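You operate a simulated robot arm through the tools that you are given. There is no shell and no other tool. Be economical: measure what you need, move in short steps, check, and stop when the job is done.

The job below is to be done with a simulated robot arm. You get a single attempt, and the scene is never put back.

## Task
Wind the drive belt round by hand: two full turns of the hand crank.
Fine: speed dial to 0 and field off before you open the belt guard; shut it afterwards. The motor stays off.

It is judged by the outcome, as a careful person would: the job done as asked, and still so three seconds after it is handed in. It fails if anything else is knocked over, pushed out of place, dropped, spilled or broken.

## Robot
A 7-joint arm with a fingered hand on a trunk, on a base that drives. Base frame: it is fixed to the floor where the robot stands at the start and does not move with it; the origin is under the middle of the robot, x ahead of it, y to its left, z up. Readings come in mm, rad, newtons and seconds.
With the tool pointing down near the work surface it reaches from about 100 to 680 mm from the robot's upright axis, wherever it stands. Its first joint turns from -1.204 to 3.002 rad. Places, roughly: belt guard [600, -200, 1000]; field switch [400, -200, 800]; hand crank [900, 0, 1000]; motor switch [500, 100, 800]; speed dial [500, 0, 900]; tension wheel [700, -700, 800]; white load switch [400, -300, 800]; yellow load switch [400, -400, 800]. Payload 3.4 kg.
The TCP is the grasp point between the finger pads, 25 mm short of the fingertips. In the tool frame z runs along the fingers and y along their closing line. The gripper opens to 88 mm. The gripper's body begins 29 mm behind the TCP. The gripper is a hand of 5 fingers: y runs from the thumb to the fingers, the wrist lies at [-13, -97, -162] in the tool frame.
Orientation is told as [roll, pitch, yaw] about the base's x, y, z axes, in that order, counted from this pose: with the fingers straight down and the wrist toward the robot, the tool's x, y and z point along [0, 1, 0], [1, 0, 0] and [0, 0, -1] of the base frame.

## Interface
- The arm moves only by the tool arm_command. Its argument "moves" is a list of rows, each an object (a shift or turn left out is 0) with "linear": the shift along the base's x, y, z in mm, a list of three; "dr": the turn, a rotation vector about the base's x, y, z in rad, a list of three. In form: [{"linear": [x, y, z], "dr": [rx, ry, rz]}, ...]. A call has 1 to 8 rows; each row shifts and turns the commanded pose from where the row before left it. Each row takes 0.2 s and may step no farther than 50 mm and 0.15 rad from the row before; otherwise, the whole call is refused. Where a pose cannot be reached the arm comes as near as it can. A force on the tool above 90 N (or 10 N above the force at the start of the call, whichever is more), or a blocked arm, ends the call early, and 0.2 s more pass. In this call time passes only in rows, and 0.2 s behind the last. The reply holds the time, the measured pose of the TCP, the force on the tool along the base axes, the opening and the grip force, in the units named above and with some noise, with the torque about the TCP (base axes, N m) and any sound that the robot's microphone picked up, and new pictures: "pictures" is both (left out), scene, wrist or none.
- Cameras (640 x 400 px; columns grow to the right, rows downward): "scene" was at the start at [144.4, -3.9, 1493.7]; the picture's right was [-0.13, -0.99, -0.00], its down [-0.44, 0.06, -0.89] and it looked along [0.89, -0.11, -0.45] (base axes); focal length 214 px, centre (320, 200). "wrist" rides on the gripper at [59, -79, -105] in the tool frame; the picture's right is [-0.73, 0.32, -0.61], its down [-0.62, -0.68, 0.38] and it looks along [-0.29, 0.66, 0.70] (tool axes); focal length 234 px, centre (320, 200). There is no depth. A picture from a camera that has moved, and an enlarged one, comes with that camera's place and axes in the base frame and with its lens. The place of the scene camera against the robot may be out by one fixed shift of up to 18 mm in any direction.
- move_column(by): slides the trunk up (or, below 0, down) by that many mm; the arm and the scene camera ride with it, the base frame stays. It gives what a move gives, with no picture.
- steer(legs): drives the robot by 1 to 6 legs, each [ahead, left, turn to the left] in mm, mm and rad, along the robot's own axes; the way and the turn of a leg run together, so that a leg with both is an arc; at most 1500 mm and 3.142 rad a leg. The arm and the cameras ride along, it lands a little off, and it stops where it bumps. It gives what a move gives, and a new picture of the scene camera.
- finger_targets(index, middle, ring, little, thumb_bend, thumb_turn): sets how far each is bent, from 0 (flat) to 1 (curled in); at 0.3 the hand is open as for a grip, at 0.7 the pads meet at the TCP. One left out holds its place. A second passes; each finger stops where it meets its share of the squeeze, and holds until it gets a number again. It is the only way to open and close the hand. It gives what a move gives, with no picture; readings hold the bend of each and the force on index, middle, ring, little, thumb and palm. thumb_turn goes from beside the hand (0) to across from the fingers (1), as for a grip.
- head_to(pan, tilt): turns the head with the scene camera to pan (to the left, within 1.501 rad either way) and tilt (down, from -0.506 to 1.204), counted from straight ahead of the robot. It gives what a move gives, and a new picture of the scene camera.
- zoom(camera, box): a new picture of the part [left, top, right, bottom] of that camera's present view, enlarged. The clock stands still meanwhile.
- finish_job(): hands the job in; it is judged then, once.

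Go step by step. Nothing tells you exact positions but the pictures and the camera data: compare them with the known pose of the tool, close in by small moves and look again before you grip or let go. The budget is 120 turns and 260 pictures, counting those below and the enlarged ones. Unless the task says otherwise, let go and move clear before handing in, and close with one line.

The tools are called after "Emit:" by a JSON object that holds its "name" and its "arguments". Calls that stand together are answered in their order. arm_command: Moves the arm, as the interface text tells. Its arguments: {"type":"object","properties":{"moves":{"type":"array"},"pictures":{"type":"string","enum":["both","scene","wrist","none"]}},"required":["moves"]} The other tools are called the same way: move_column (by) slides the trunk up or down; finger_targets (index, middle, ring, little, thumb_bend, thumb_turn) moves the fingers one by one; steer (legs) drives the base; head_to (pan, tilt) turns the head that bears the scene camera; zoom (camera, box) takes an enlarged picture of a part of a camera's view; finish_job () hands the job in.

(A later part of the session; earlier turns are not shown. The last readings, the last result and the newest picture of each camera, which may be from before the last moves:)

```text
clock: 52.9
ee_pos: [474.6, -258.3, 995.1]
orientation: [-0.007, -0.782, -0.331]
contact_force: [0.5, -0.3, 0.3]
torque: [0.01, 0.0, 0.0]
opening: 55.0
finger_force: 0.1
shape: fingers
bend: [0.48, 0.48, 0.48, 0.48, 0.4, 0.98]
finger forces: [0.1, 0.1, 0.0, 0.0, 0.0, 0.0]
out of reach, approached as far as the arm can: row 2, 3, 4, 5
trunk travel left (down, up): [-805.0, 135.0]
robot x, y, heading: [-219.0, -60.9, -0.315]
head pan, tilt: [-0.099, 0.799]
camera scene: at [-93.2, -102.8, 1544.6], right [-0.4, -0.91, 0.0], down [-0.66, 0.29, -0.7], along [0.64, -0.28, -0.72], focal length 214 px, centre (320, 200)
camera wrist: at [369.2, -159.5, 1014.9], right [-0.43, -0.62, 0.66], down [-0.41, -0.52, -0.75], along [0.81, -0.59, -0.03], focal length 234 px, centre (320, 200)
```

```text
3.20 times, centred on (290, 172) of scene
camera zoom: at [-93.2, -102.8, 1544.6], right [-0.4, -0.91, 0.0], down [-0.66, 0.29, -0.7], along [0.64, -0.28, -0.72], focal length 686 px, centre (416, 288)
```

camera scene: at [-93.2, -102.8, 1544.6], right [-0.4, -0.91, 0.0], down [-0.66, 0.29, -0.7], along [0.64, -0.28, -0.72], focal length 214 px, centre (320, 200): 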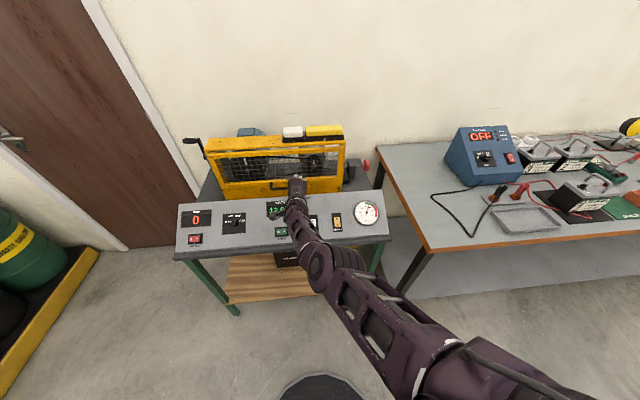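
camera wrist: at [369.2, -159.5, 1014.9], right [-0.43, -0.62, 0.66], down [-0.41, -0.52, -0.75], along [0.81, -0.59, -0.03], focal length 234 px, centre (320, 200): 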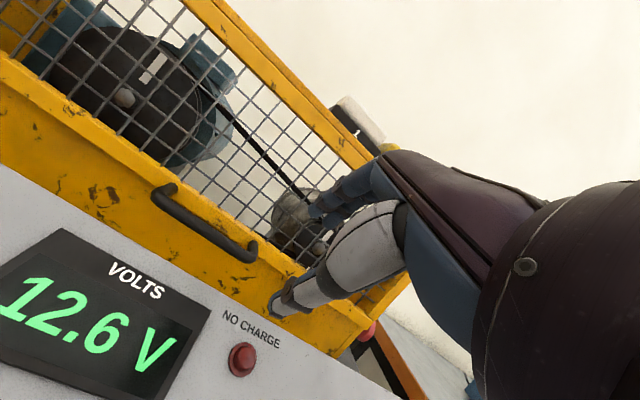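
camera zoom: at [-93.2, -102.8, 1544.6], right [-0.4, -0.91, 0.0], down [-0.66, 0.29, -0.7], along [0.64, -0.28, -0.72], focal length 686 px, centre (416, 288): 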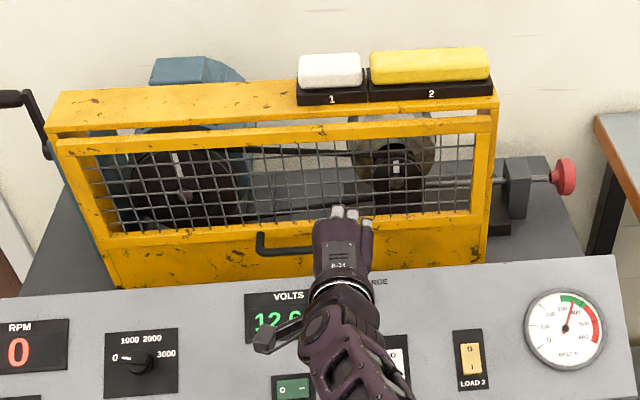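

Now slightly too far. I draw the hand back and drive ahead 80 mm.

Emit:
{"name": "arm_command", "arguments": {"moves": [{"linear": [-40, 12, 0]}, {"linear": [-40, 12, 0]}, {"linear": [-20, 6, 0]}], "pictures": "none"}}

Emit:
{"name": "steer", "arguments": {"legs": [[80, 0, 0]]}}

Emit:
{"name": "zoom", "arguments": {"camera": "wrist", "box": [0, 0, 640, 400]}}

```text
clock: 53.5
ee_pos: [384.4, -324.3, 994.5]
orientation: [-0.447, -0.81, -0.084]
contact_force: [-0.6, -0.4, 0.1]
torque: [-0.01, -0.01, -0.01]
opening: 54.8
finger_force: 0.0
shape: fingers
bend: [0.48, 0.48, 0.48, 0.48, 0.4, 0.98]
finger forces: [0.0, 0.0, 0.0, 0.1, 0.0, 0.0]
out of reach, approached as far as the arm can: row 1
trunk travel left (down, up): [-805.0, 135.0]
robot x, y, heading: [-218.8, -58.4, -0.315]
head pan, tilt: [-0.099, 0.799]
stopped in row 3: the arm was blocked; the commanded pose is now the measured one
```

```text
clock: 54.6
ee_pos: [461.0, -349.3, 994.5]
orientation: [-0.443, -0.807, -0.087]
contact_force: [-0.3, -0.2, 0.1]
torque: [-0.01, -0.01, 0.0]
opening: 55.1
finger_force: 0.1
shape: fingers
bend: [0.48, 0.48, 0.48, 0.48, 0.4, 0.98]
finger forces: [0.0, 0.1, 0.1, 0.1, 0.0, 0.1]
trunk travel left (down, up): [-805.0, 135.0]
robot x, y, heading: [-142.8, -87.9, -0.322]
head pan, tilt: [-0.099, 0.799]
camera scene: at [-17.0, -127.2, 1544.6], right [-0.41, -0.91, 0.0], down [-0.66, 0.29, -0.7], along [0.64, -0.28, -0.72], focal length 214 px, centre (320, 200)
```

scene: 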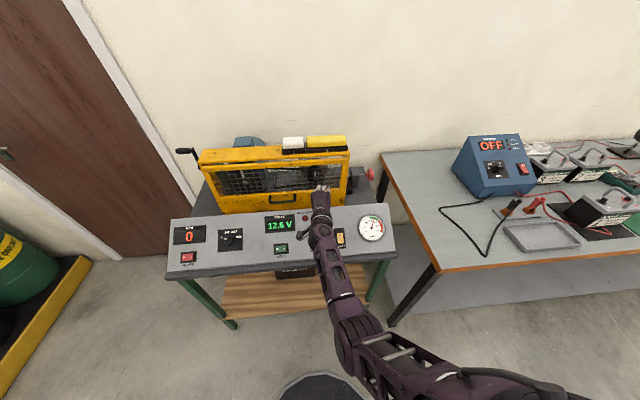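

```text
1.00 times, centred on (320, 200) of wrist (not enlarged: the box is as wide or as high as the picture)
camera zoom: at [362.6, -242.2, 985.9], right [-0.43, -0.36, 0.83], down [-0.48, -0.69, -0.55], along [0.77, -0.63, 0.13], focal length 234 px, centre (320, 200)
```

zoom: 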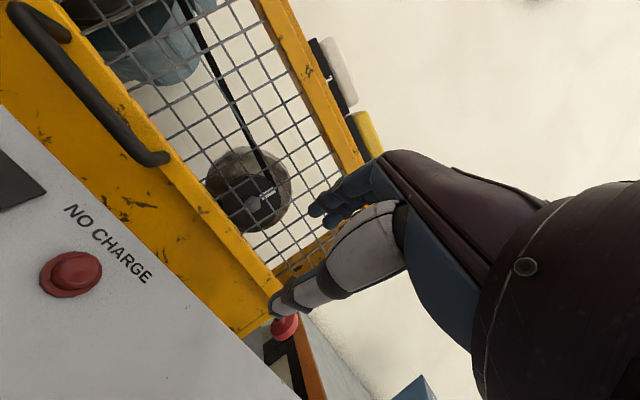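

The wrist is hitting its limits when the hand works left of the right shoulder. I drive left 230 mm so the handle lies straight ahead of the shoulder.

Emit:
{"name": "steer", "arguments": {"legs": [[-30, 0, 0], [0, 235, 0]]}}

Emit:
{"name": "zoom", "arguments": {"camera": "wrist", "box": [0, 0, 640, 400]}}

```text
clock: 56.8
ee_pos: [504.8, -117.0, 994.1]
orientation: [-0.443, -0.808, -0.083]
contact_force: [-0.5, -0.4, 0.2]
torque: [0.0, -0.01, 0.0]
opening: 55.1
finger_force: 0.1
shape: fingers
bend: [0.48, 0.48, 0.48, 0.48, 0.4, 0.98]
finger forces: [0.0, 0.0, 0.0, 0.0, 0.2, 0.0]
trunk travel left (down, up): [-805.0, 135.0]
robot x, y, heading: [-102.0, 144.0, -0.314]
head pan, tilt: [-0.099, 0.799]
camera scene: at [27.4, 105.5, 1544.6], right [-0.4, -0.91, 0.0], down [-0.66, 0.29, -0.7], along [0.64, -0.28, -0.72], focal length 214 px, centre (320, 200)
```

scene: 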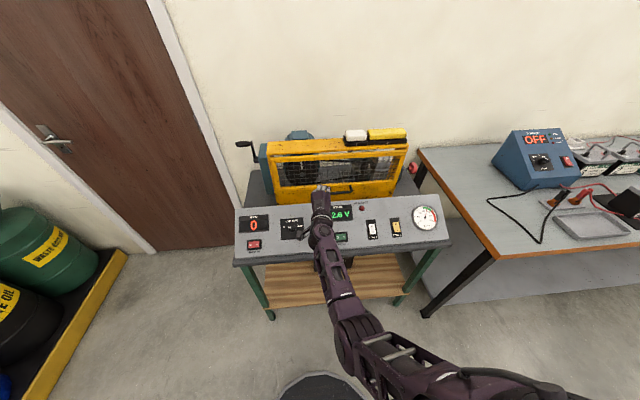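

```text
1.00 times, centred on (320, 200) of wrist (not enlarged: the box is as wide or as high as the picture)
camera zoom: at [407.3, -9.0, 986.0], right [-0.43, -0.36, 0.83], down [-0.47, -0.69, -0.55], along [0.77, -0.63, 0.13], focal length 234 px, centre (320, 200)
```

zoom: 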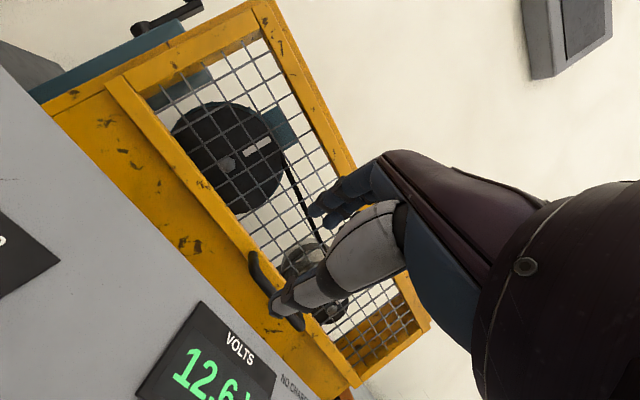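

Emit:
{"name": "arm_command", "arguments": {"moves": [{"linear": [-10, -35, 0], "dr": [0.1, -0.007, 0.03]}, {"linear": [0, -35, 0], "dr": [0.1, -0.007, 0.03]}, {"linear": [10, -36, 0], "dr": [0.1, -0.007, 0.03]}, {"linear": [26, 0, -10]}]}}

Emit:
{"name": "zoom", "arguments": {"camera": "scene", "box": [230, 115, 430, 240]}}

```text
clock: 57.8
ee_pos: [533.9, -220.7, 983.7]
orientation: [-0.021, -0.77, -0.297]
contact_force: [0.4, -0.3, 0.1]
torque: [0.01, -0.07, -0.02]
opening: 55.0
finger_force: 0.1
shape: fingers
bend: [0.48, 0.48, 0.48, 0.48, 0.4, 0.98]
finger forces: [0.1, 0.0, 0.0, 0.0, 0.1, 0.0]
trunk travel left (down, up): [-805.0, 135.0]
robot x, y, heading: [-97.3, 145.7, -0.315]
head pan, tilt: [-0.099, 0.799]
camera scene: at [29.6, 107.4, 1544.5], right [-0.4, -0.91, 0.0], down [-0.66, 0.29, -0.7], along [0.64, -0.28, -0.72], focal length 214 px, centre (320, 200)
camera wrist: at [425.7, -124.8, 1004.6], right [-0.4, -0.62, 0.67], down [-0.41, -0.54, -0.74], along [0.82, -0.57, -0.04], focal length 234 px, centre (320, 200)
```

scene: 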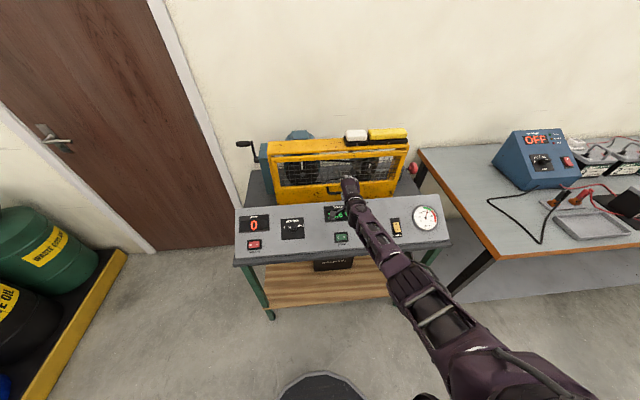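
wrist: 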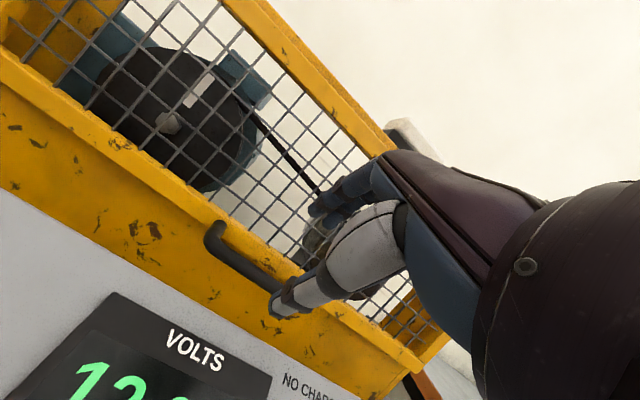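

```text
3.20 times, centred on (330, 178) of scene
camera zoom: at [29.6, 107.4, 1544.5], right [-0.4, -0.91, 0.0], down [-0.66, 0.29, -0.7], along [0.64, -0.28, -0.72], focal length 686 px, centre (288, 272)
```

zoom: 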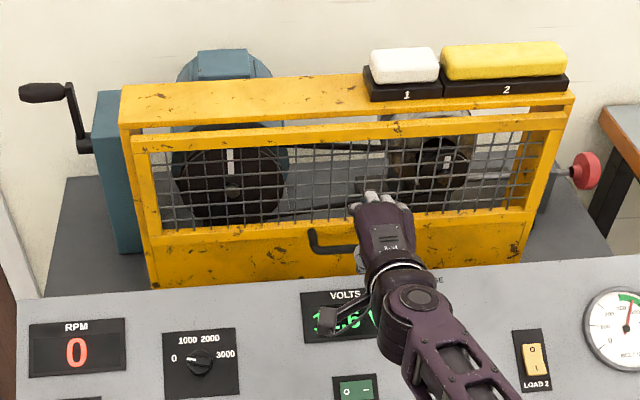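

Both corners of the handle triangulate to bar centre [598, -245, 917], about 80 mm ahead along the tool axis. I advance half of that and look.

Emit:
{"name": "arm_command", "arguments": {"moves": [{"linear": [27, -11, -26]}, {"linear": [10, -4, -10]}]}}

Emit:
{"name": "zoom", "arguments": {"camera": "scene", "box": [290, 140, 410, 215]}}

```text
clock: 58.4
ee_pos: [554.8, -226.0, 961.8]
orientation: [-0.024, -0.773, -0.293]
contact_force: [-0.4, 0.3, 0.1]
torque: [-0.03, 0.0, -0.03]
opening: 54.6
finger_force: 0.0
shape: fingers
bend: [0.48, 0.48, 0.48, 0.48, 0.4, 0.98]
finger forces: [0.0, 0.0, 0.0, 0.0, 0.0, 0.0]
out of reach, approached as far as the arm can: row 1, 2
trunk travel left (down, up): [-805.0, 135.0]
robot x, y, heading: [-96.1, 144.1, -0.313]
head pan, tilt: [-0.099, 0.799]
camera scene: at [27.4, 106.4, 1544.6], right [-0.4, -0.91, 0.0], down [-0.66, 0.29, -0.7], along [0.64, -0.28, -0.72], focal length 214 px, centre (320, 200)
camera wrist: at [446.3, -129.5, 981.4], right [-0.4, -0.62, 0.67], down [-0.4, -0.54, -0.74], along [0.82, -0.57, -0.03], focal length 234 px, centre (320, 200)
```

scene: 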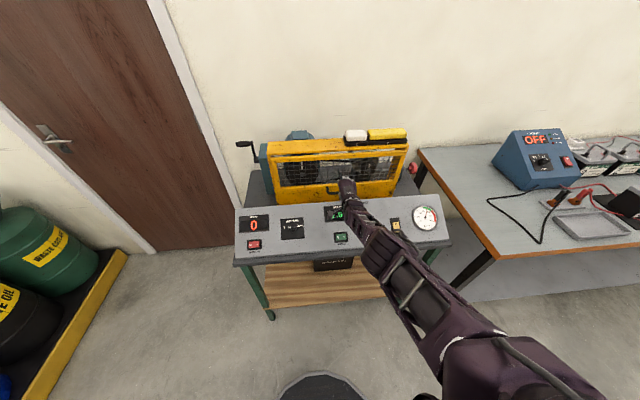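
wrist: 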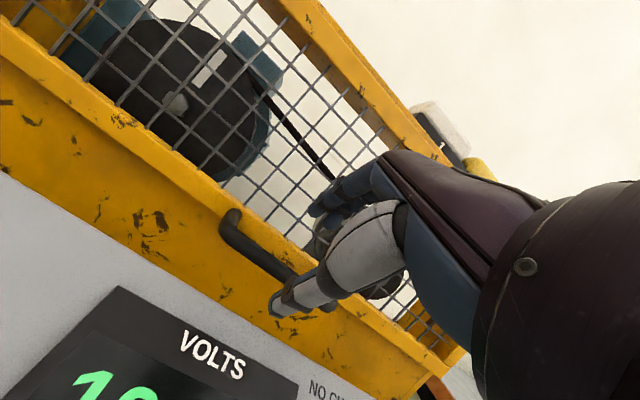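

```text
5.33 times, centred on (350, 178) of scene
camera zoom: at [27.4, 106.4, 1544.6], right [-0.4, -0.91, 0.0], down [-0.66, 0.29, -0.7], along [0.64, -0.28, -0.72], focal length 1144 px, centre (160, 320)
```

zoom: 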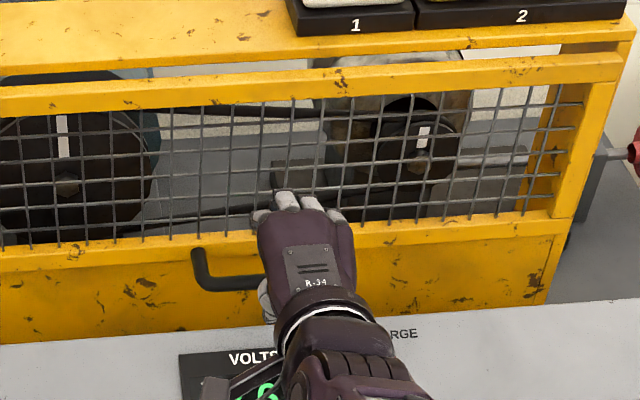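

At full stretch; I draw back the hand a bit, drive 80 mm ahead, and approach again.

Emit:
{"name": "arm_command", "arguments": {"moves": [{"linear": [-35, 11, 15]}, {"linear": [-40, 12, 15]}, {"linear": [-20, 6, 0]}], "pictures": "none"}}

Emit:
{"name": "steer", "arguments": {"legs": [[80, 0, 0]]}}

Emit:
{"name": "zoom", "arguments": {"camera": "wrist", "box": [0, 0, 640, 400]}}

```text
clock: 59.2
ee_pos: [543.5, -219.4, 955.5]
orientation: [-0.005, -0.764, -0.314]
contact_force: [0.0, -0.5, 0.3]
torque: [0.03, 0.02, 0.02]
opening: 54.6
finger_force: 0.1
shape: fingers
bend: [0.48, 0.48, 0.48, 0.48, 0.4, 0.98]
finger forces: [0.0, 0.0, 0.0, 0.0, 0.0, 0.1]
out of reach, approached as far as the arm can: row 1, 2, 3
trunk travel left (down, up): [-805.0, 135.0]
robot x, y, heading: [-96.6, 143.4, -0.314]
head pan, tilt: [-0.099, 0.799]
```

```text
clock: 60.4
ee_pos: [593.1, -235.5, 954.6]
orientation: [-0.014, -0.758, -0.308]
contact_force: [-65.8, 24.4, 16.6]
torque: [-0.28, -0.22, -0.91]
opening: 40.5
finger_force: 34.0
shape: fingers
bend: [0.71, 0.72, 0.67, 0.59, 0.34, 0.97]
finger forces: [15.2, 16.8, 15.5, 15.7, 4.9, 0.0]
trunk travel left (down, up): [-805.0, 135.0]
robot x, y, heading: [-25.0, 123.9, -0.324]
head pan, tilt: [-0.099, 0.799]
stopped in leg 1: the force on the tool passed its limit at 104 N (the readings are from after the stop); the commanded pose is now the measured one
camera scene: at [73.7, 92.2, 1546.9], right [-0.41, -0.91, 0.0], down [-0.64, 0.29, -0.71], along [0.65, -0.29, -0.7], focal length 214 px, centre (320, 200)
```

scene: 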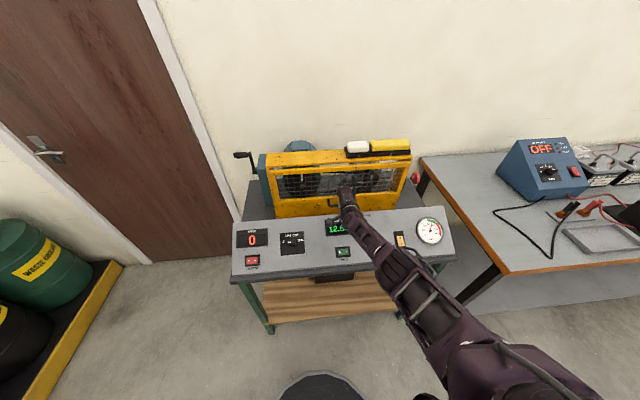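

```text
1.00 times, centred on (320, 200) of wrist (not enlarged: the box is as wide or as high as the picture)
camera zoom: at [485.0, -138.3, 976.2], right [-0.4, -0.63, 0.67], down [-0.42, -0.53, -0.74], along [0.82, -0.58, -0.05], focal length 234 px, centre (320, 200)
```

zoom: 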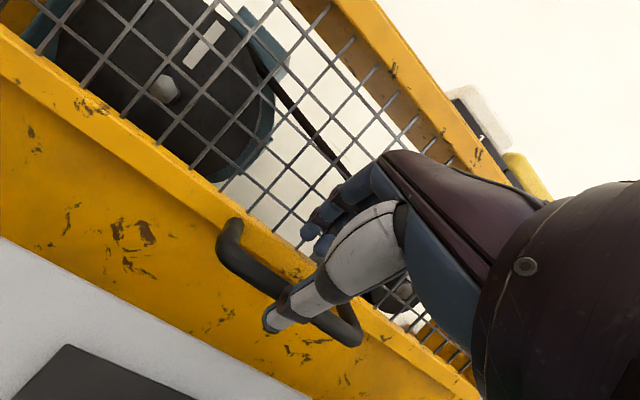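

The retraction hadn't taken effect and the fingers pushed against the mesh; I back the hand off right away and check.

Emit:
{"name": "arm_command", "arguments": {"moves": [{"linear": [-28, 9, 6]}, {"linear": [-28, 9, 6]}]}}

Emit:
{"name": "zoom", "arguments": {"camera": "scene", "box": [220, 130, 460, 280]}}

```text
clock: 61.0
ee_pos: [553.4, -225.5, 959.6]
orientation: [-0.011, -0.747, -0.312]
contact_force: [-0.5, -0.6, -0.6]
torque: [-0.02, 0.0, -0.01]
opening: 54.9
finger_force: 0.1
shape: fingers
bend: [0.48, 0.48, 0.48, 0.48, 0.4, 0.98]
finger forces: [0.0, 0.0, 0.1, 0.0, 0.0, 0.0]
trunk travel left (down, up): [-805.0, 135.0]
robot x, y, heading: [-23.6, 123.8, -0.319]
head pan, tilt: [-0.099, 0.799]
camera scene: at [96.6, 81.2, 1544.9], right [-0.41, -0.91, 0.0], down [-0.65, 0.29, -0.7], along [0.64, -0.28, -0.72], focal length 214 px, centre (320, 200)
camera wrist: at [445.7, -128.8, 982.6], right [-0.39, -0.63, 0.67], down [-0.42, -0.52, -0.74], along [0.82, -0.57, -0.06], focal length 234 px, centre (320, 200)
```

scene: 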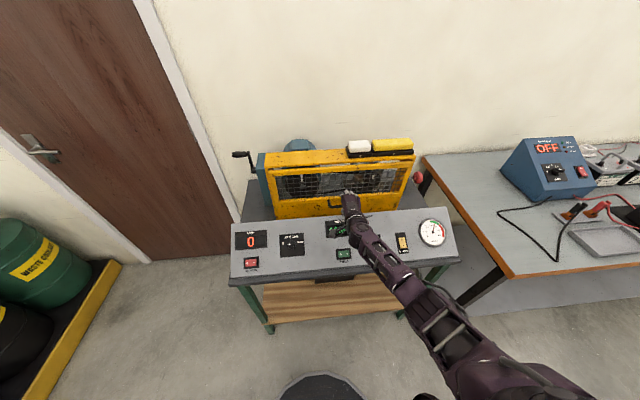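
wrist: 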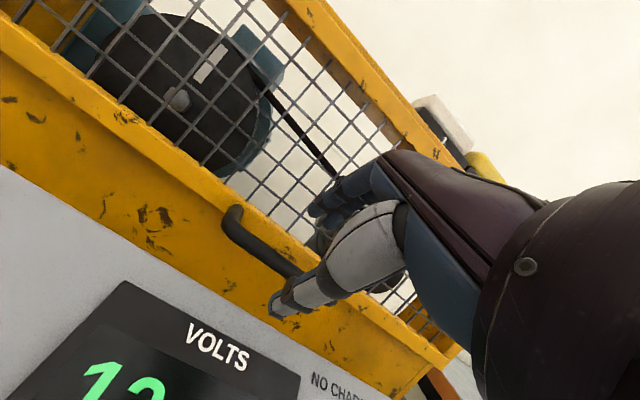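

```text
2.67 times, centred on (340, 205) of scene
camera zoom: at [96.6, 81.2, 1544.9], right [-0.41, -0.91, 0.0], down [-0.65, 0.29, -0.7], along [0.64, -0.28, -0.72], focal length 572 px, centre (267, 187)
```

zoom: 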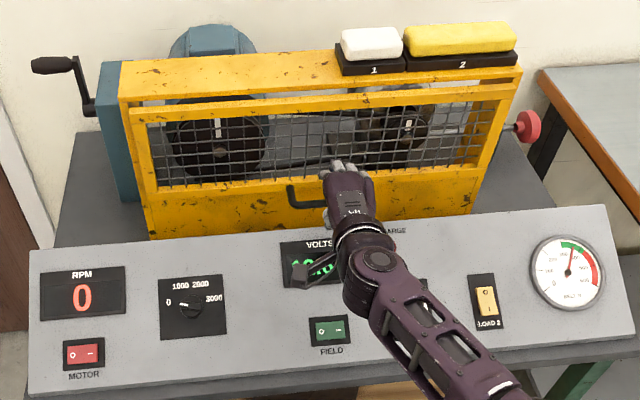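

Nothing displaced; the arm now has reach to spare. I close the fingers a bit more so they slip behind the bar, then advance along the tool axis.

Emit:
{"name": "finger_targets", "arguments": {"index": 0.58, "middle": 0.58, "ring": 0.58, "little": 0.58, "thumb_bend": 0.35}}

Emit:
{"name": "arm_command", "arguments": {"moves": [{"linear": [16, -8, -18]}, {"linear": [15, -7, -17]}]}}

Emit:
{"name": "zoom", "arguments": {"camera": "scene", "box": [300, 160, 420, 235]}}

Emit:
{"name": "zoom", "arguments": {"camera": "wrist", "box": [200, 180, 440, 330]}}

```text
clock: 62.0
ee_pos: [552.0, -225.6, 957.6]
orientation: [-0.011, -0.745, -0.312]
contact_force: [0.3, 0.2, 0.4]
torque: [0.01, 0.01, 0.02]
opening: 49.9
finger_force: 0.0
shape: fingers
bend: [0.57, 0.57, 0.57, 0.57, 0.35, 0.98]
finger forces: [0.0, 0.0, 0.1, 0.0, 0.1, 0.1]
trunk travel left (down, up): [-805.0, 135.0]
robot x, y, heading: [-25.2, 122.1, -0.32]
head pan, tilt: [-0.099, 0.799]
```

```text
clock: 62.6
ee_pos: [576.7, -232.8, 938.9]
orientation: [-0.01, -0.771, -0.312]
contact_force: [-21.0, 8.5, 53.3]
torque: [0.9, 2.46, -0.1]
opening: 55.1
finger_force: 29.1
shape: fingers
bend: [0.57, 0.57, 0.57, 0.57, 0.3, 0.99]
finger forces: [0.0, 0.0, 0.1, 0.0, 57.5, 0.0]
trunk travel left (down, up): [-805.0, 135.0]
robot x, y, heading: [-24.0, 121.6, -0.322]
head pan, tilt: [-0.099, 0.799]
camera scene: at [81.1, 92.1, 1547.3], right [-0.41, -0.91, 0.0], down [-0.65, 0.29, -0.71], along [0.65, -0.29, -0.71], focal length 214 px, centre (320, 200)
camera wrist: at [469.9, -136.2, 958.9], right [-0.41, -0.63, 0.66], down [-0.41, -0.53, -0.75], along [0.82, -0.57, -0.04], focal length 234 px, centre (320, 200)
```

scene: 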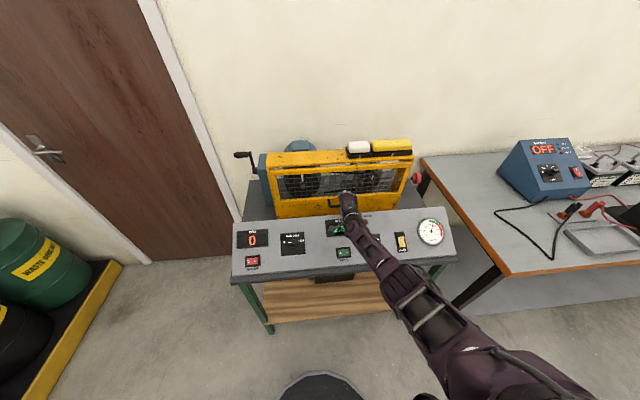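
wrist: 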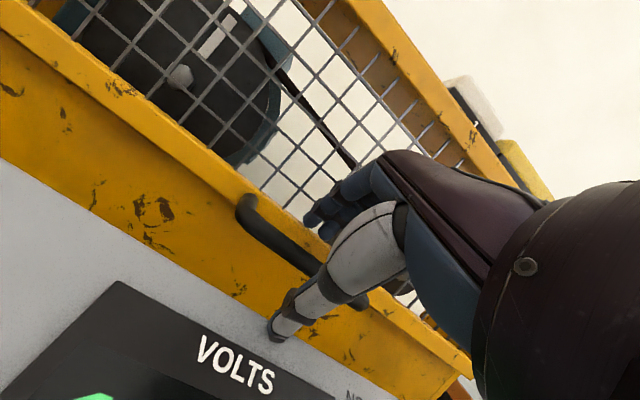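

```text
5.33 times, centred on (360, 198) of scene
camera zoom: at [81.1, 92.1, 1547.3], right [-0.41, -0.91, 0.0], down [-0.65, 0.29, -0.71], along [0.65, -0.29, -0.71], focal length 1144 px, centre (107, 213)
```

zoom: 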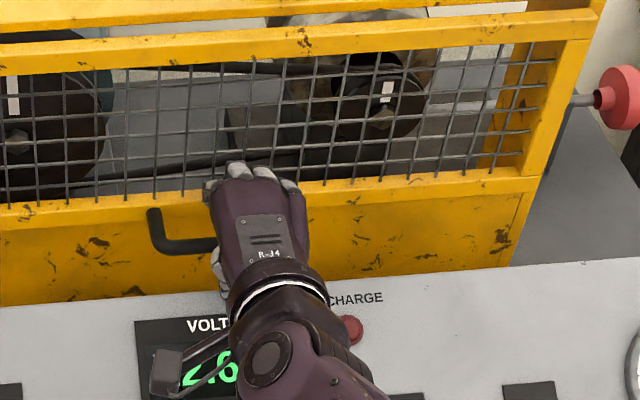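

```text
2.67 times, centred on (320, 255) of wrist
camera zoom: at [469.9, -136.2, 958.9], right [-0.41, -0.63, 0.66], down [-0.41, -0.53, -0.75], along [0.82, -0.57, -0.04], focal length 624 px, centre (320, 53)
```

zoom: 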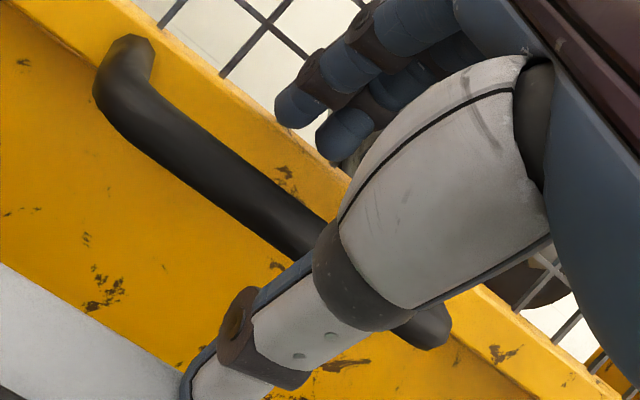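

The thumb is pressing on the panel's rear edge. I back off, bend the thumb in more, and come again.

Emit:
{"name": "arm_command", "arguments": {"moves": [{"linear": [-16, 5, 18]}], "pictures": "none"}}

Emit:
{"name": "finger_targets", "arguments": {"thumb_bend": 0.54, "index": 0.56, "middle": 0.56, "ring": 0.56, "little": 0.56}}

Emit:
{"name": "zoom", "arguments": {"camera": "wrist", "box": [160, 150, 480, 350]}}

```text
clock: 63.0
ee_pos: [570.0, -235.3, 935.5]
orientation: [-0.011, -0.747, -0.314]
contact_force: [-3.7, 2.2, 12.7]
torque: [0.23, 0.5, -0.01]
opening: 48.8
finger_force: 7.0
shape: fingers
bend: [0.57, 0.57, 0.57, 0.57, 0.36, 0.97]
finger forces: [0.1, 0.1, 0.0, 0.0, 13.7, 0.0]
out of reach, approached as far as the arm can: row 1
trunk travel left (down, up): [-805.0, 135.0]
robot x, y, heading: [-27.2, 120.4, -0.321]
head pan, tilt: [-0.099, 0.799]
```

```text
clock: 64.0
ee_pos: [573.3, -237.2, 935.3]
orientation: [-0.012, -0.744, -0.315]
contact_force: [-0.7, 0.4, -0.5]
torque: [0.01, -0.03, -0.01]
opening: 30.9
finger_force: 0.1
shape: fingers
bend: [0.56, 0.56, 0.56, 0.56, 0.54, 0.97]
finger forces: [0.0, 0.0, 0.1, 0.0, 0.0, 0.1]
trunk travel left (down, up): [-805.0, 135.0]
robot x, y, heading: [-21.6, 121.0, -0.322]
head pan, tilt: [-0.099, 0.799]
```

```text
2.00 times, centred on (320, 250) of wrist
camera zoom: at [466.4, -139.8, 958.4], right [-0.39, -0.63, 0.67], down [-0.43, -0.52, -0.74], along [0.81, -0.58, -0.06], focal length 468 px, centre (320, 100)
```

zoom: 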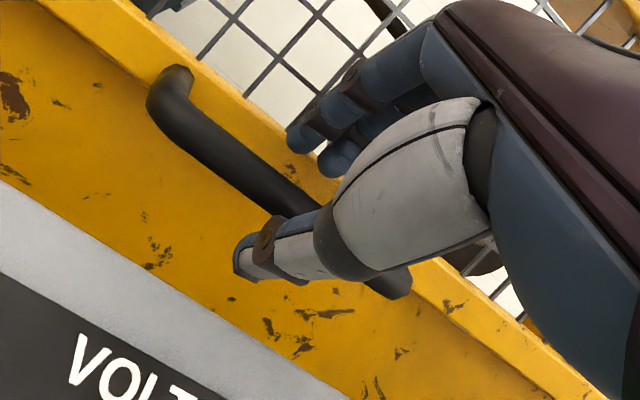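

Thumb is now clear. I advance the last 15 mm so the fingers go behind the bar.

Emit:
{"name": "arm_command", "arguments": {"moves": [{"linear": [10, -3, -9]}, {"linear": [5, -2, -5]}], "pictures": "none"}}

Emit:
{"name": "zoom", "arguments": {"camera": "wrist", "box": [160, 150, 480, 350]}}

Emit:
{"name": "zoom", "arguments": {"camera": "scene", "box": [300, 160, 420, 235]}}

```text
clock: 64.6
ee_pos: [581.0, -238.4, 927.5]
orientation: [-0.013, -0.748, -0.309]
contact_force: [-13.2, 5.5, 3.7]
torque: [-0.1, -0.2, 0.0]
opening: 27.0
finger_force: 7.4
shape: fingers
bend: [0.59, 0.6, 0.57, 0.56, 0.54, 0.97]
finger forces: [3.7, 8.9, 1.4, 0.1, 0.1, 0.0]
trunk travel left (down, up): [-805.0, 135.0]
robot x, y, heading: [-24.8, 122.9, -0.321]
head pan, tilt: [-0.099, 0.799]
```

```text
2.00 times, centred on (320, 250) of wrist
camera zoom: at [474.4, -141.0, 950.5], right [-0.39, -0.63, 0.67], down [-0.42, -0.52, -0.74], along [0.82, -0.57, -0.06], focal length 468 px, centre (320, 100)
```

zoom: 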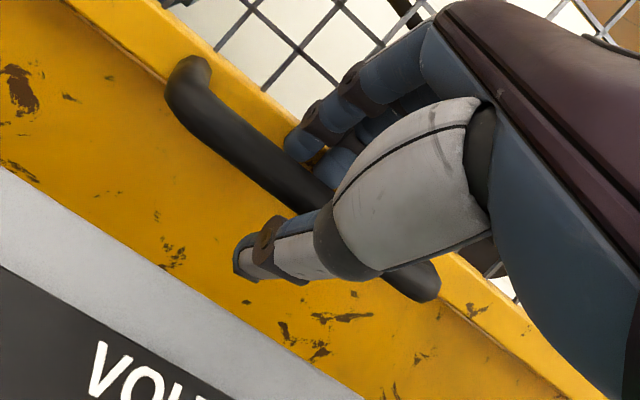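

```text
5.33 times, centred on (360, 198) of scene
camera zoom: at [95.2, 83.8, 1545.1], right [-0.41, -0.91, 0.0], down [-0.65, 0.29, -0.7], along [0.64, -0.28, -0.71], focal length 1144 px, centre (107, 213)
```

zoom: 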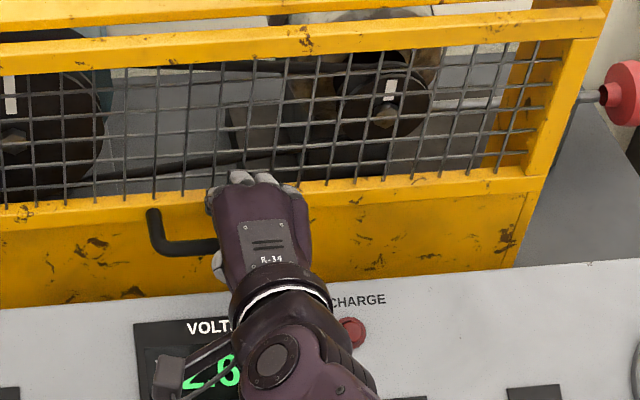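

Fingertips are at the rail just over/behind the bar. I close the grip now.

Emit:
{"name": "finger_targets", "arguments": {"index": 0.8, "middle": 0.8, "ring": 0.8, "little": 0.8, "thumb_bend": 0.7}}

Emit:
{"name": "zoom", "arguments": {"camera": "wrist", "box": [160, 150, 480, 350]}}

```text
clock: 65.6
ee_pos: [586.0, -240.8, 923.3]
orientation: [-0.012, -0.742, -0.31]
contact_force: [0.8, -1.2, -8.3]
torque: [0.0, -0.07, 0.32]
opening: 2.0
finger_force: 10.1
shape: fingers
bend: [0.8, 0.79, 0.78, 0.79, 0.65, 0.97]
finger forces: [1.0, 1.7, 4.1, 5.1, 9.4, 0.0]
trunk travel left (down, up): [-805.0, 135.0]
robot x, y, heading: [-25.1, 119.2, -0.317]
head pan, tilt: [-0.099, 0.799]
```

```text
2.00 times, centred on (320, 250) of wrist
camera zoom: at [478.3, -143.7, 947.3], right [-0.39, -0.63, 0.67], down [-0.43, -0.52, -0.74], along [0.82, -0.57, -0.07], focal length 468 px, centre (320, 100)
```

zoom: 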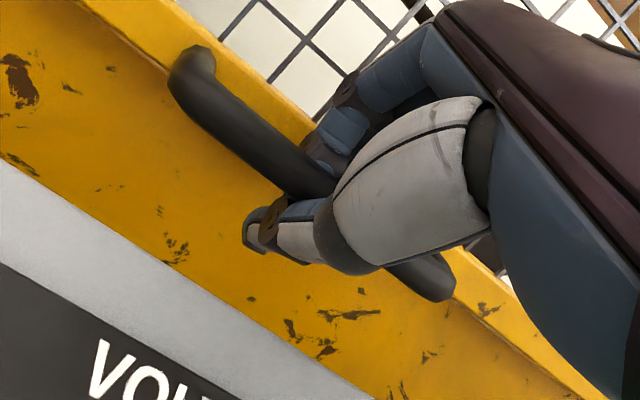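

The fingers are wrapped round the bar with the thumb closing. I pull gently outward to test how the door moves.

Emit:
{"name": "arm_command", "arguments": {"moves": [{"linear": [-9, 3, 2]}, {"linear": [-9, 3, 3]}], "pictures": "wrist"}}

Emit:
{"name": "zoom", "arguments": {"camera": "scene", "box": [240, 120, 440, 245]}}

```text
clock: 66.2
ee_pos: [565.9, -235.2, 930.9]
orientation: [-0.013, -0.745, -0.31]
contact_force: [1.1, -5.9, -4.5]
torque: [0.02, -0.02, 0.35]
opening: 1.9
finger_force: 8.7
shape: fingers
bend: [0.8, 0.79, 0.78, 0.78, 0.65, 0.97]
finger forces: [0.0, 1.6, 3.9, 5.7, 6.6, 0.0]
trunk travel left (down, up): [-805.0, 135.0]
robot x, y, heading: [-25.1, 122.3, -0.322]
head pan, tilt: [-0.099, 0.799]
camera wrist: at [459.7, -137.1, 953.7], right [-0.39, -0.63, 0.67], down [-0.43, -0.52, -0.74], along [0.82, -0.58, -0.06], focal length 234 px, centre (320, 200)
```

wrist: 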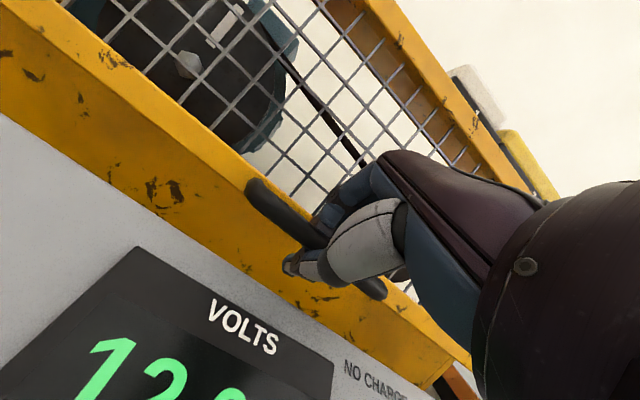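

```text
3.20 times, centred on (340, 182) of scene
camera zoom: at [101.3, 80.9, 1544.5], right [-0.41, -0.91, 0.0], down [-0.66, 0.29, -0.7], along [0.64, -0.28, -0.72], focal length 686 px, centre (256, 256)
```

zoom: 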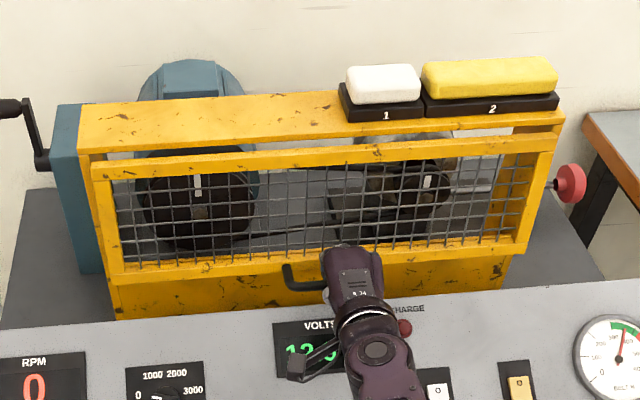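

The door is hinged along its top and swings out. I follow its arc, turning the hand at half the door's rate.

Emit:
{"name": "arm_command", "arguments": {"moves": [{"linear": [-12, 4, 4.5], "dr": [0.023, 0.071, 0]}, {"linear": [-12, 4, 4.5], "dr": [0.023, 0.071, 0]}, {"linear": [-13, 4.2, 9], "dr": [0.015, 0.048, 0]}, {"linear": [-13, 4.2, 9.5], "dr": [0.015, 0.048, 0]}, {"linear": [-11, 3.6, 12], "dr": [0.015, 0.048, 0]}, {"linear": [-11, 3.6, 12], "dr": [0.015, 0.048, 0]}]}}

Emit:
{"name": "zoom", "arguments": {"camera": "scene", "box": [240, 120, 440, 245]}}

```text
clock: 67.8
ee_pos: [512.2, -270.9, 992.9]
orientation: [-0.108, -0.576, -0.304]
contact_force: [-0.6, -0.3, 0.7]
torque: [0.01, 0.0, 0.01]
opening: 1.6
finger_force: 0.0
shape: fingers
bend: [0.8, 0.8, 0.8, 0.8, 0.65, 0.96]
finger forces: [0.0, 0.0, 0.1, 0.1, 0.1, 0.0]
out of reach, approached as far as the arm can: row 1, 2
trunk travel left (down, up): [-805.0, 135.0]
robot x, y, heading: [-26.1, 121.9, -0.325]
head pan, tilt: [-0.099, 0.799]
stopped in row 6: the arm was blocked; the commanded pose is now the measured one
camera scene: at [100.6, 81.3, 1544.6], right [-0.41, -0.91, 0.0], down [-0.66, 0.29, -0.7], along [0.64, -0.28, -0.72], focal length 214 px, centre (320, 200)
camera wrist: at [415.6, -167.0, 1032.0], right [-0.29, -0.6, 0.75], down [-0.58, -0.51, -0.63], along [0.76, -0.62, -0.2], focal length 234 px, centre (320, 200)
```

scene: 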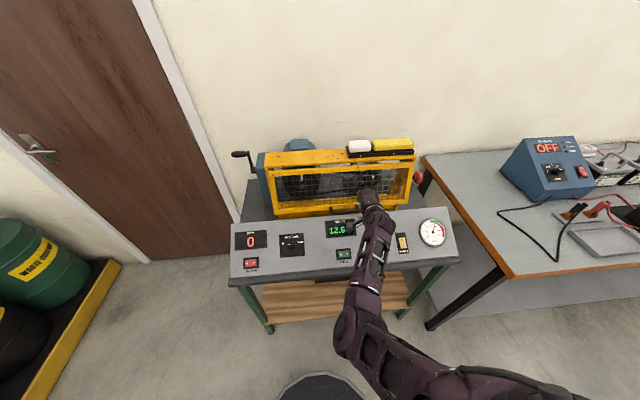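
wrist: 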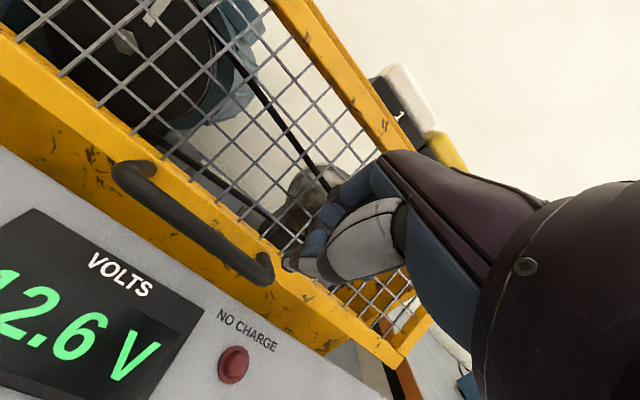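

```text
3.20 times, centred on (340, 182) of scene
camera zoom: at [100.6, 81.3, 1544.6], right [-0.41, -0.91, 0.0], down [-0.66, 0.29, -0.7], along [0.64, -0.28, -0.72], focal length 686 px, centre (256, 256)
```

zoom: 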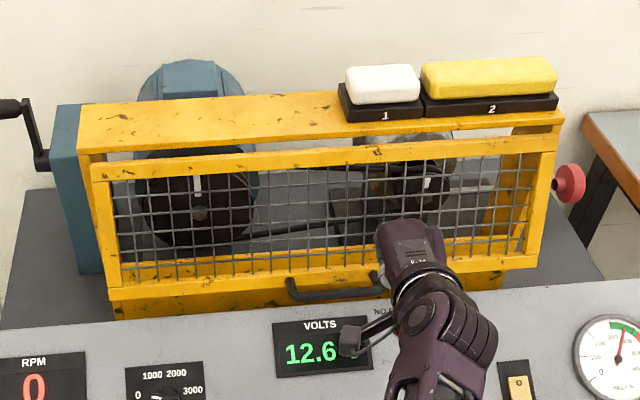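

The hand slipped off at the arm's limit, but the door appears to stay where it was left. I back the hand away and look at the door.

Emit:
{"name": "arm_command", "arguments": {"moves": [{"linear": [-20, 0, 30]}, {"linear": [-25, 0, 40], "dr": [0.04, 0.1, 0]}, {"linear": [0, 0, 40], "dr": [0.04, 0.1, 0]}, {"linear": [0, 0, 0], "dr": [0.04, 0.1, 0]}]}}

Emit:
{"name": "zoom", "arguments": {"camera": "scene", "box": [240, 120, 440, 245]}}

```text
clock: 68.8
ee_pos: [459.6, -280.5, 1102.4]
orientation: [-0.117, -0.245, -0.329]
contact_force: [0.5, 0.3, 0.4]
torque: [0.01, 0.02, -0.03]
opening: 1.2
finger_force: 0.1
shape: fingers
bend: [0.8, 0.8, 0.8, 0.8, 0.65, 0.96]
finger forces: [0.0, 0.0, 0.0, 0.1, 0.0, 0.0]
trunk travel left (down, up): [-805.0, 135.0]
robot x, y, heading: [-21.9, 124.4, -0.319]
head pan, tilt: [-0.099, 0.799]
camera scene: at [101.8, 85.7, 1544.5], right [-0.41, -0.91, 0.0], down [-0.66, 0.29, -0.7], along [0.64, -0.29, -0.72], focal length 214 px, centre (320, 200)
camera wrist: at [384.9, -181.7, 1178.0], right [-0.07, -0.66, 0.75], down [-0.77, -0.44, -0.46], along [0.64, -0.61, -0.48], focal length 234 px, centre (320, 200)
```

scene: 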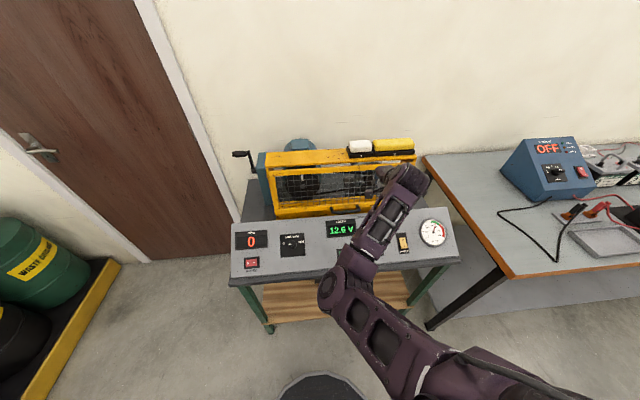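
wrist: 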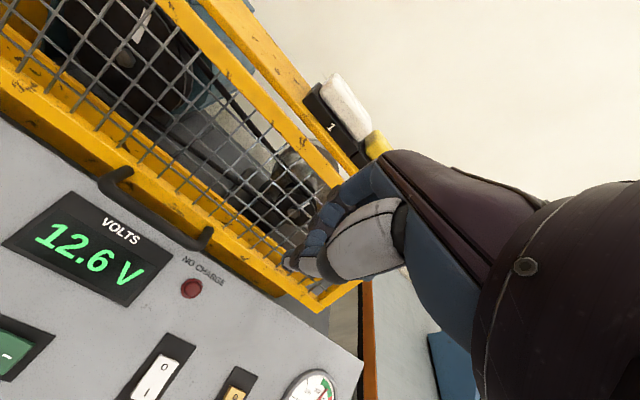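

```text
3.20 times, centred on (340, 182) of scene
camera zoom: at [101.8, 85.7, 1544.5], right [-0.41, -0.91, 0.0], down [-0.66, 0.29, -0.7], along [0.64, -0.29, -0.72], focal length 686 px, centre (256, 256)
```

zoom: 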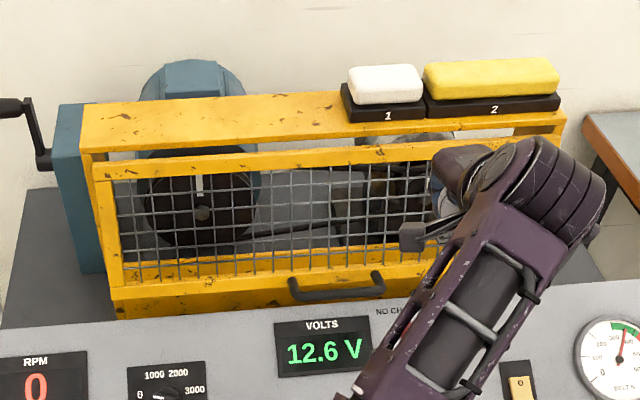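

The door stays ajar by itself, with its bar now at about A=591, z=927 (centre near [547, -231, 927]). I re-grip with a steeper hand, which the arm can pull back further.

Emit:
{"name": "finger_targets", "arguments": {"index": 0.52, "middle": 0.52, "ring": 0.52, "little": 0.52, "thumb_bend": 0.45}}

Emit:
{"name": "arm_command", "arguments": {"moves": [{"linear": [0, 27, 0], "dr": [0.108, -0.037, 0.04]}, {"linear": [10, 28, -20]}, {"linear": [20, 0, -35]}, {"linear": [25, 0, -35]}, {"linear": [15, 0, -26]}]}}

Emit:
{"name": "zoom", "arguments": {"camera": "scene", "box": [280, 140, 440, 240]}}

```text
clock: 69.8
ee_pos: [460.1, -283.0, 1105.4]
orientation: [-0.104, -0.255, -0.334]
contact_force: [0.7, 0.4, 0.5]
torque: [-0.02, 0.0, 0.01]
opening: 44.6
finger_force: 0.1
shape: fingers
bend: [0.52, 0.52, 0.52, 0.52, 0.45, 0.97]
finger forces: [0.0, 0.1, 0.0, 0.0, 0.0, 0.1]
trunk travel left (down, up): [-805.0, 135.0]
robot x, y, heading: [-25.6, 122.9, -0.321]
head pan, tilt: [-0.099, 0.799]
```

```text
clock: 71.0
ee_pos: [537.4, -227.0, 980.9]
orientation: [-0.037, -0.252, -0.311]
contact_force: [-1.9, 1.4, -0.2]
torque: [-0.01, 0.03, 0.01]
opening: 44.7
finger_force: 0.8
shape: fingers
bend: [0.52, 0.54, 0.52, 0.52, 0.45, 0.97]
finger forces: [0.0, 1.7, 0.0, 0.0, 0.0, 0.0]
out of reach, approached as far as the arm can: row 1
trunk travel left (down, up): [-805.0, 135.0]
robot x, y, heading: [-24.7, 120.1, -0.325]
head pan, tilt: [-0.099, 0.799]
camera scene: at [98.1, 81.3, 1544.8], right [-0.41, -0.91, 0.0], down [-0.65, 0.29, -0.7], along [0.64, -0.28, -0.72], focal length 214 px, centre (320, 200)
camera wrist: at [457.4, -135.9, 1060.9], right [-0.07, -0.72, 0.69], down [-0.74, -0.43, -0.52], along [0.67, -0.55, -0.5], focal length 234 px, centre (320, 200)
```

scene: 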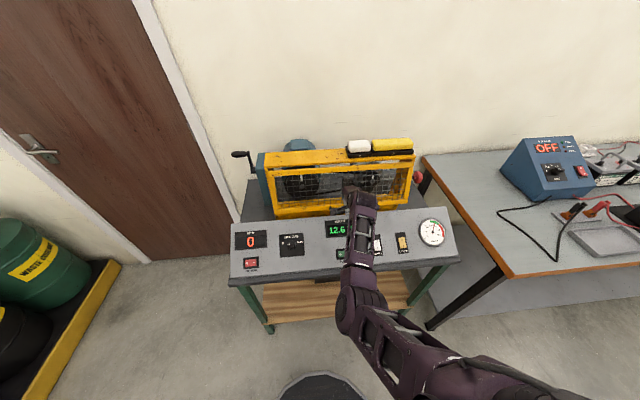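
wrist: 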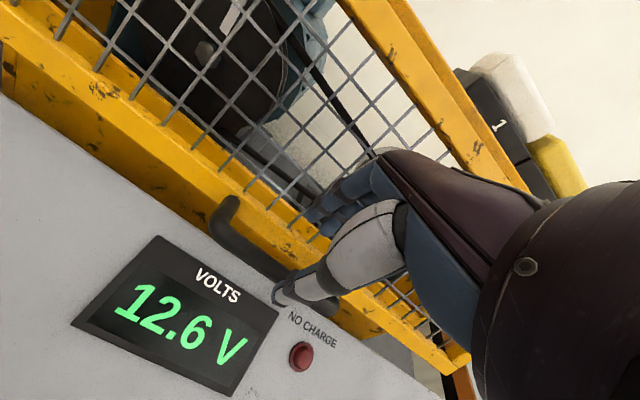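

```text
4.00 times, centred on (360, 190) of scene
camera zoom: at [98.1, 81.3, 1544.8], right [-0.41, -0.91, 0.0], down [-0.65, 0.29, -0.7], along [0.64, -0.28, -0.72], focal length 858 px, centre (160, 240)
```

zoom: 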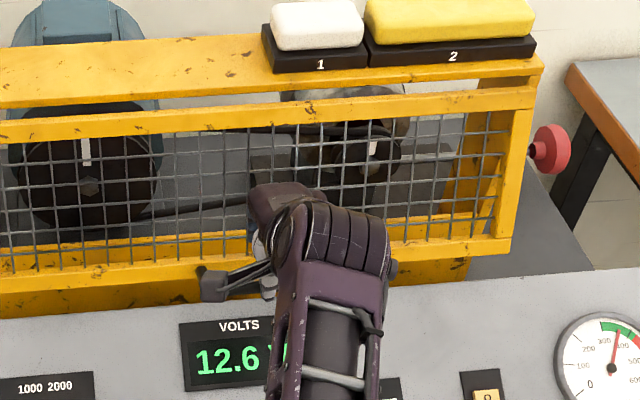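

Emit:
{"name": "arm_command", "arguments": {"moves": [{"linear": [-8, 2, -20]}, {"linear": [4, -2, -12]}, {"linear": [4, -1, -9]}], "pictures": "none"}}

Emit:
{"name": "zoom", "arguments": {"camera": "wrist", "box": [160, 150, 480, 350]}}

```text
clock: 71.8
ee_pos: [537.8, -231.3, 942.0]
orientation: [-0.04, -0.254, -0.312]
contact_force: [-2.2, 1.1, 2.2]
torque: [-0.02, -0.08, 0.03]
opening: 44.6
finger_force: 1.9
shape: fingers
bend: [0.52, 0.55, 0.52, 0.52, 0.45, 0.97]
finger forces: [0.0, 3.2, 0.0, 0.1, 0.1, 0.0]
trunk travel left (down, up): [-805.0, 135.0]
robot x, y, heading: [-24.3, 121.5, -0.32]
head pan, tilt: [-0.099, 0.799]
```

```text
2.00 times, centred on (320, 250) of wrist
camera zoom: at [457.5, -138.2, 1021.0], right [-0.07, -0.71, 0.7], down [-0.74, -0.43, -0.52], along [0.67, -0.55, -0.5], focal length 468 px, centre (320, 100)
```

zoom: 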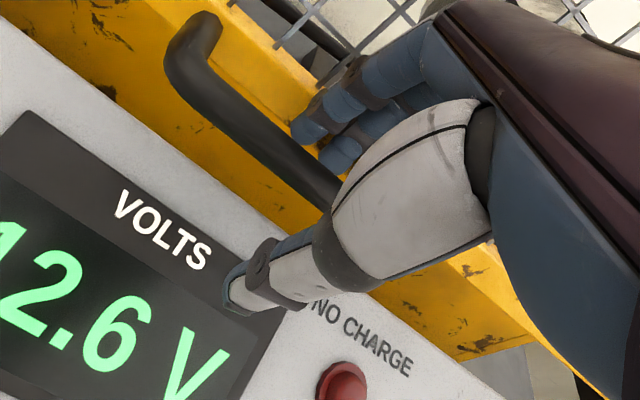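

Fingers are behind the bar, thumb in front. I lower 6 mm and close round the bar.

Emit:
{"name": "arm_command", "arguments": {"moves": [{"linear": [1, 0, -7]}], "pictures": "none"}}

Emit:
{"name": "finger_targets", "arguments": {"index": 0.82, "middle": 0.82, "ring": 0.82, "little": 0.82, "thumb_bend": 0.62}}

Emit:
{"name": "zoom", "arguments": {"camera": "wrist", "box": [160, 150, 480, 350]}}

```text
clock: 72.2
ee_pos: [538.8, -230.4, 936.1]
orientation: [-0.039, -0.258, -0.314]
contact_force: [-3.9, 1.8, 3.6]
torque: [-0.11, -0.07, -0.05]
opening: 44.5
finger_force: 2.2
shape: fingers
bend: [0.52, 0.55, 0.52, 0.52, 0.45, 0.97]
finger forces: [0.0, 3.9, 0.0, 1.0, 0.0, 0.0]
trunk travel left (down, up): [-805.0, 135.0]
robot x, y, heading: [-21.7, 126.3, -0.324]
head pan, tilt: [-0.099, 0.799]
```

```text
clock: 73.2
ee_pos: [539.3, -231.6, 931.9]
orientation: [-0.038, -0.25, -0.312]
contact_force: [-1.9, -0.8, -10.2]
torque: [0.17, -0.18, 0.05]
opening: 5.4
finger_force: 7.6
shape: fingers
bend: [0.82, 0.82, 0.81, 0.8, 0.61, 0.97]
finger forces: [0.1, 3.5, 4.4, 7.4, 0.0, 0.1]
trunk travel left (down, up): [-805.0, 135.0]
robot x, y, heading: [-27.1, 122.9, -0.319]
head pan, tilt: [-0.099, 0.799]
```

```text
2.00 times, centred on (320, 250) of wrist
camera zoom: at [459.8, -139.5, 1012.8], right [-0.07, -0.72, 0.7], down [-0.74, -0.43, -0.52], along [0.67, -0.55, -0.5], focal length 468 px, centre (320, 100)
```

zoom: 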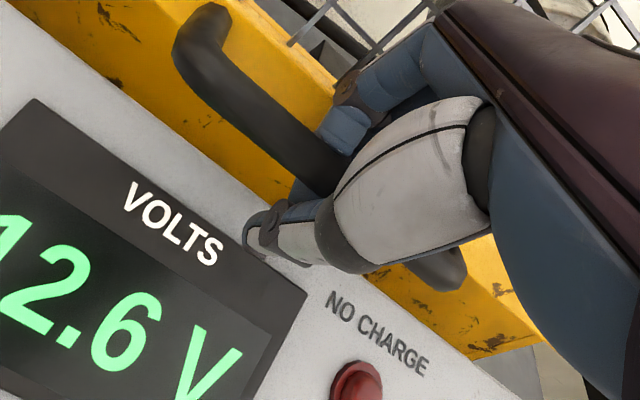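

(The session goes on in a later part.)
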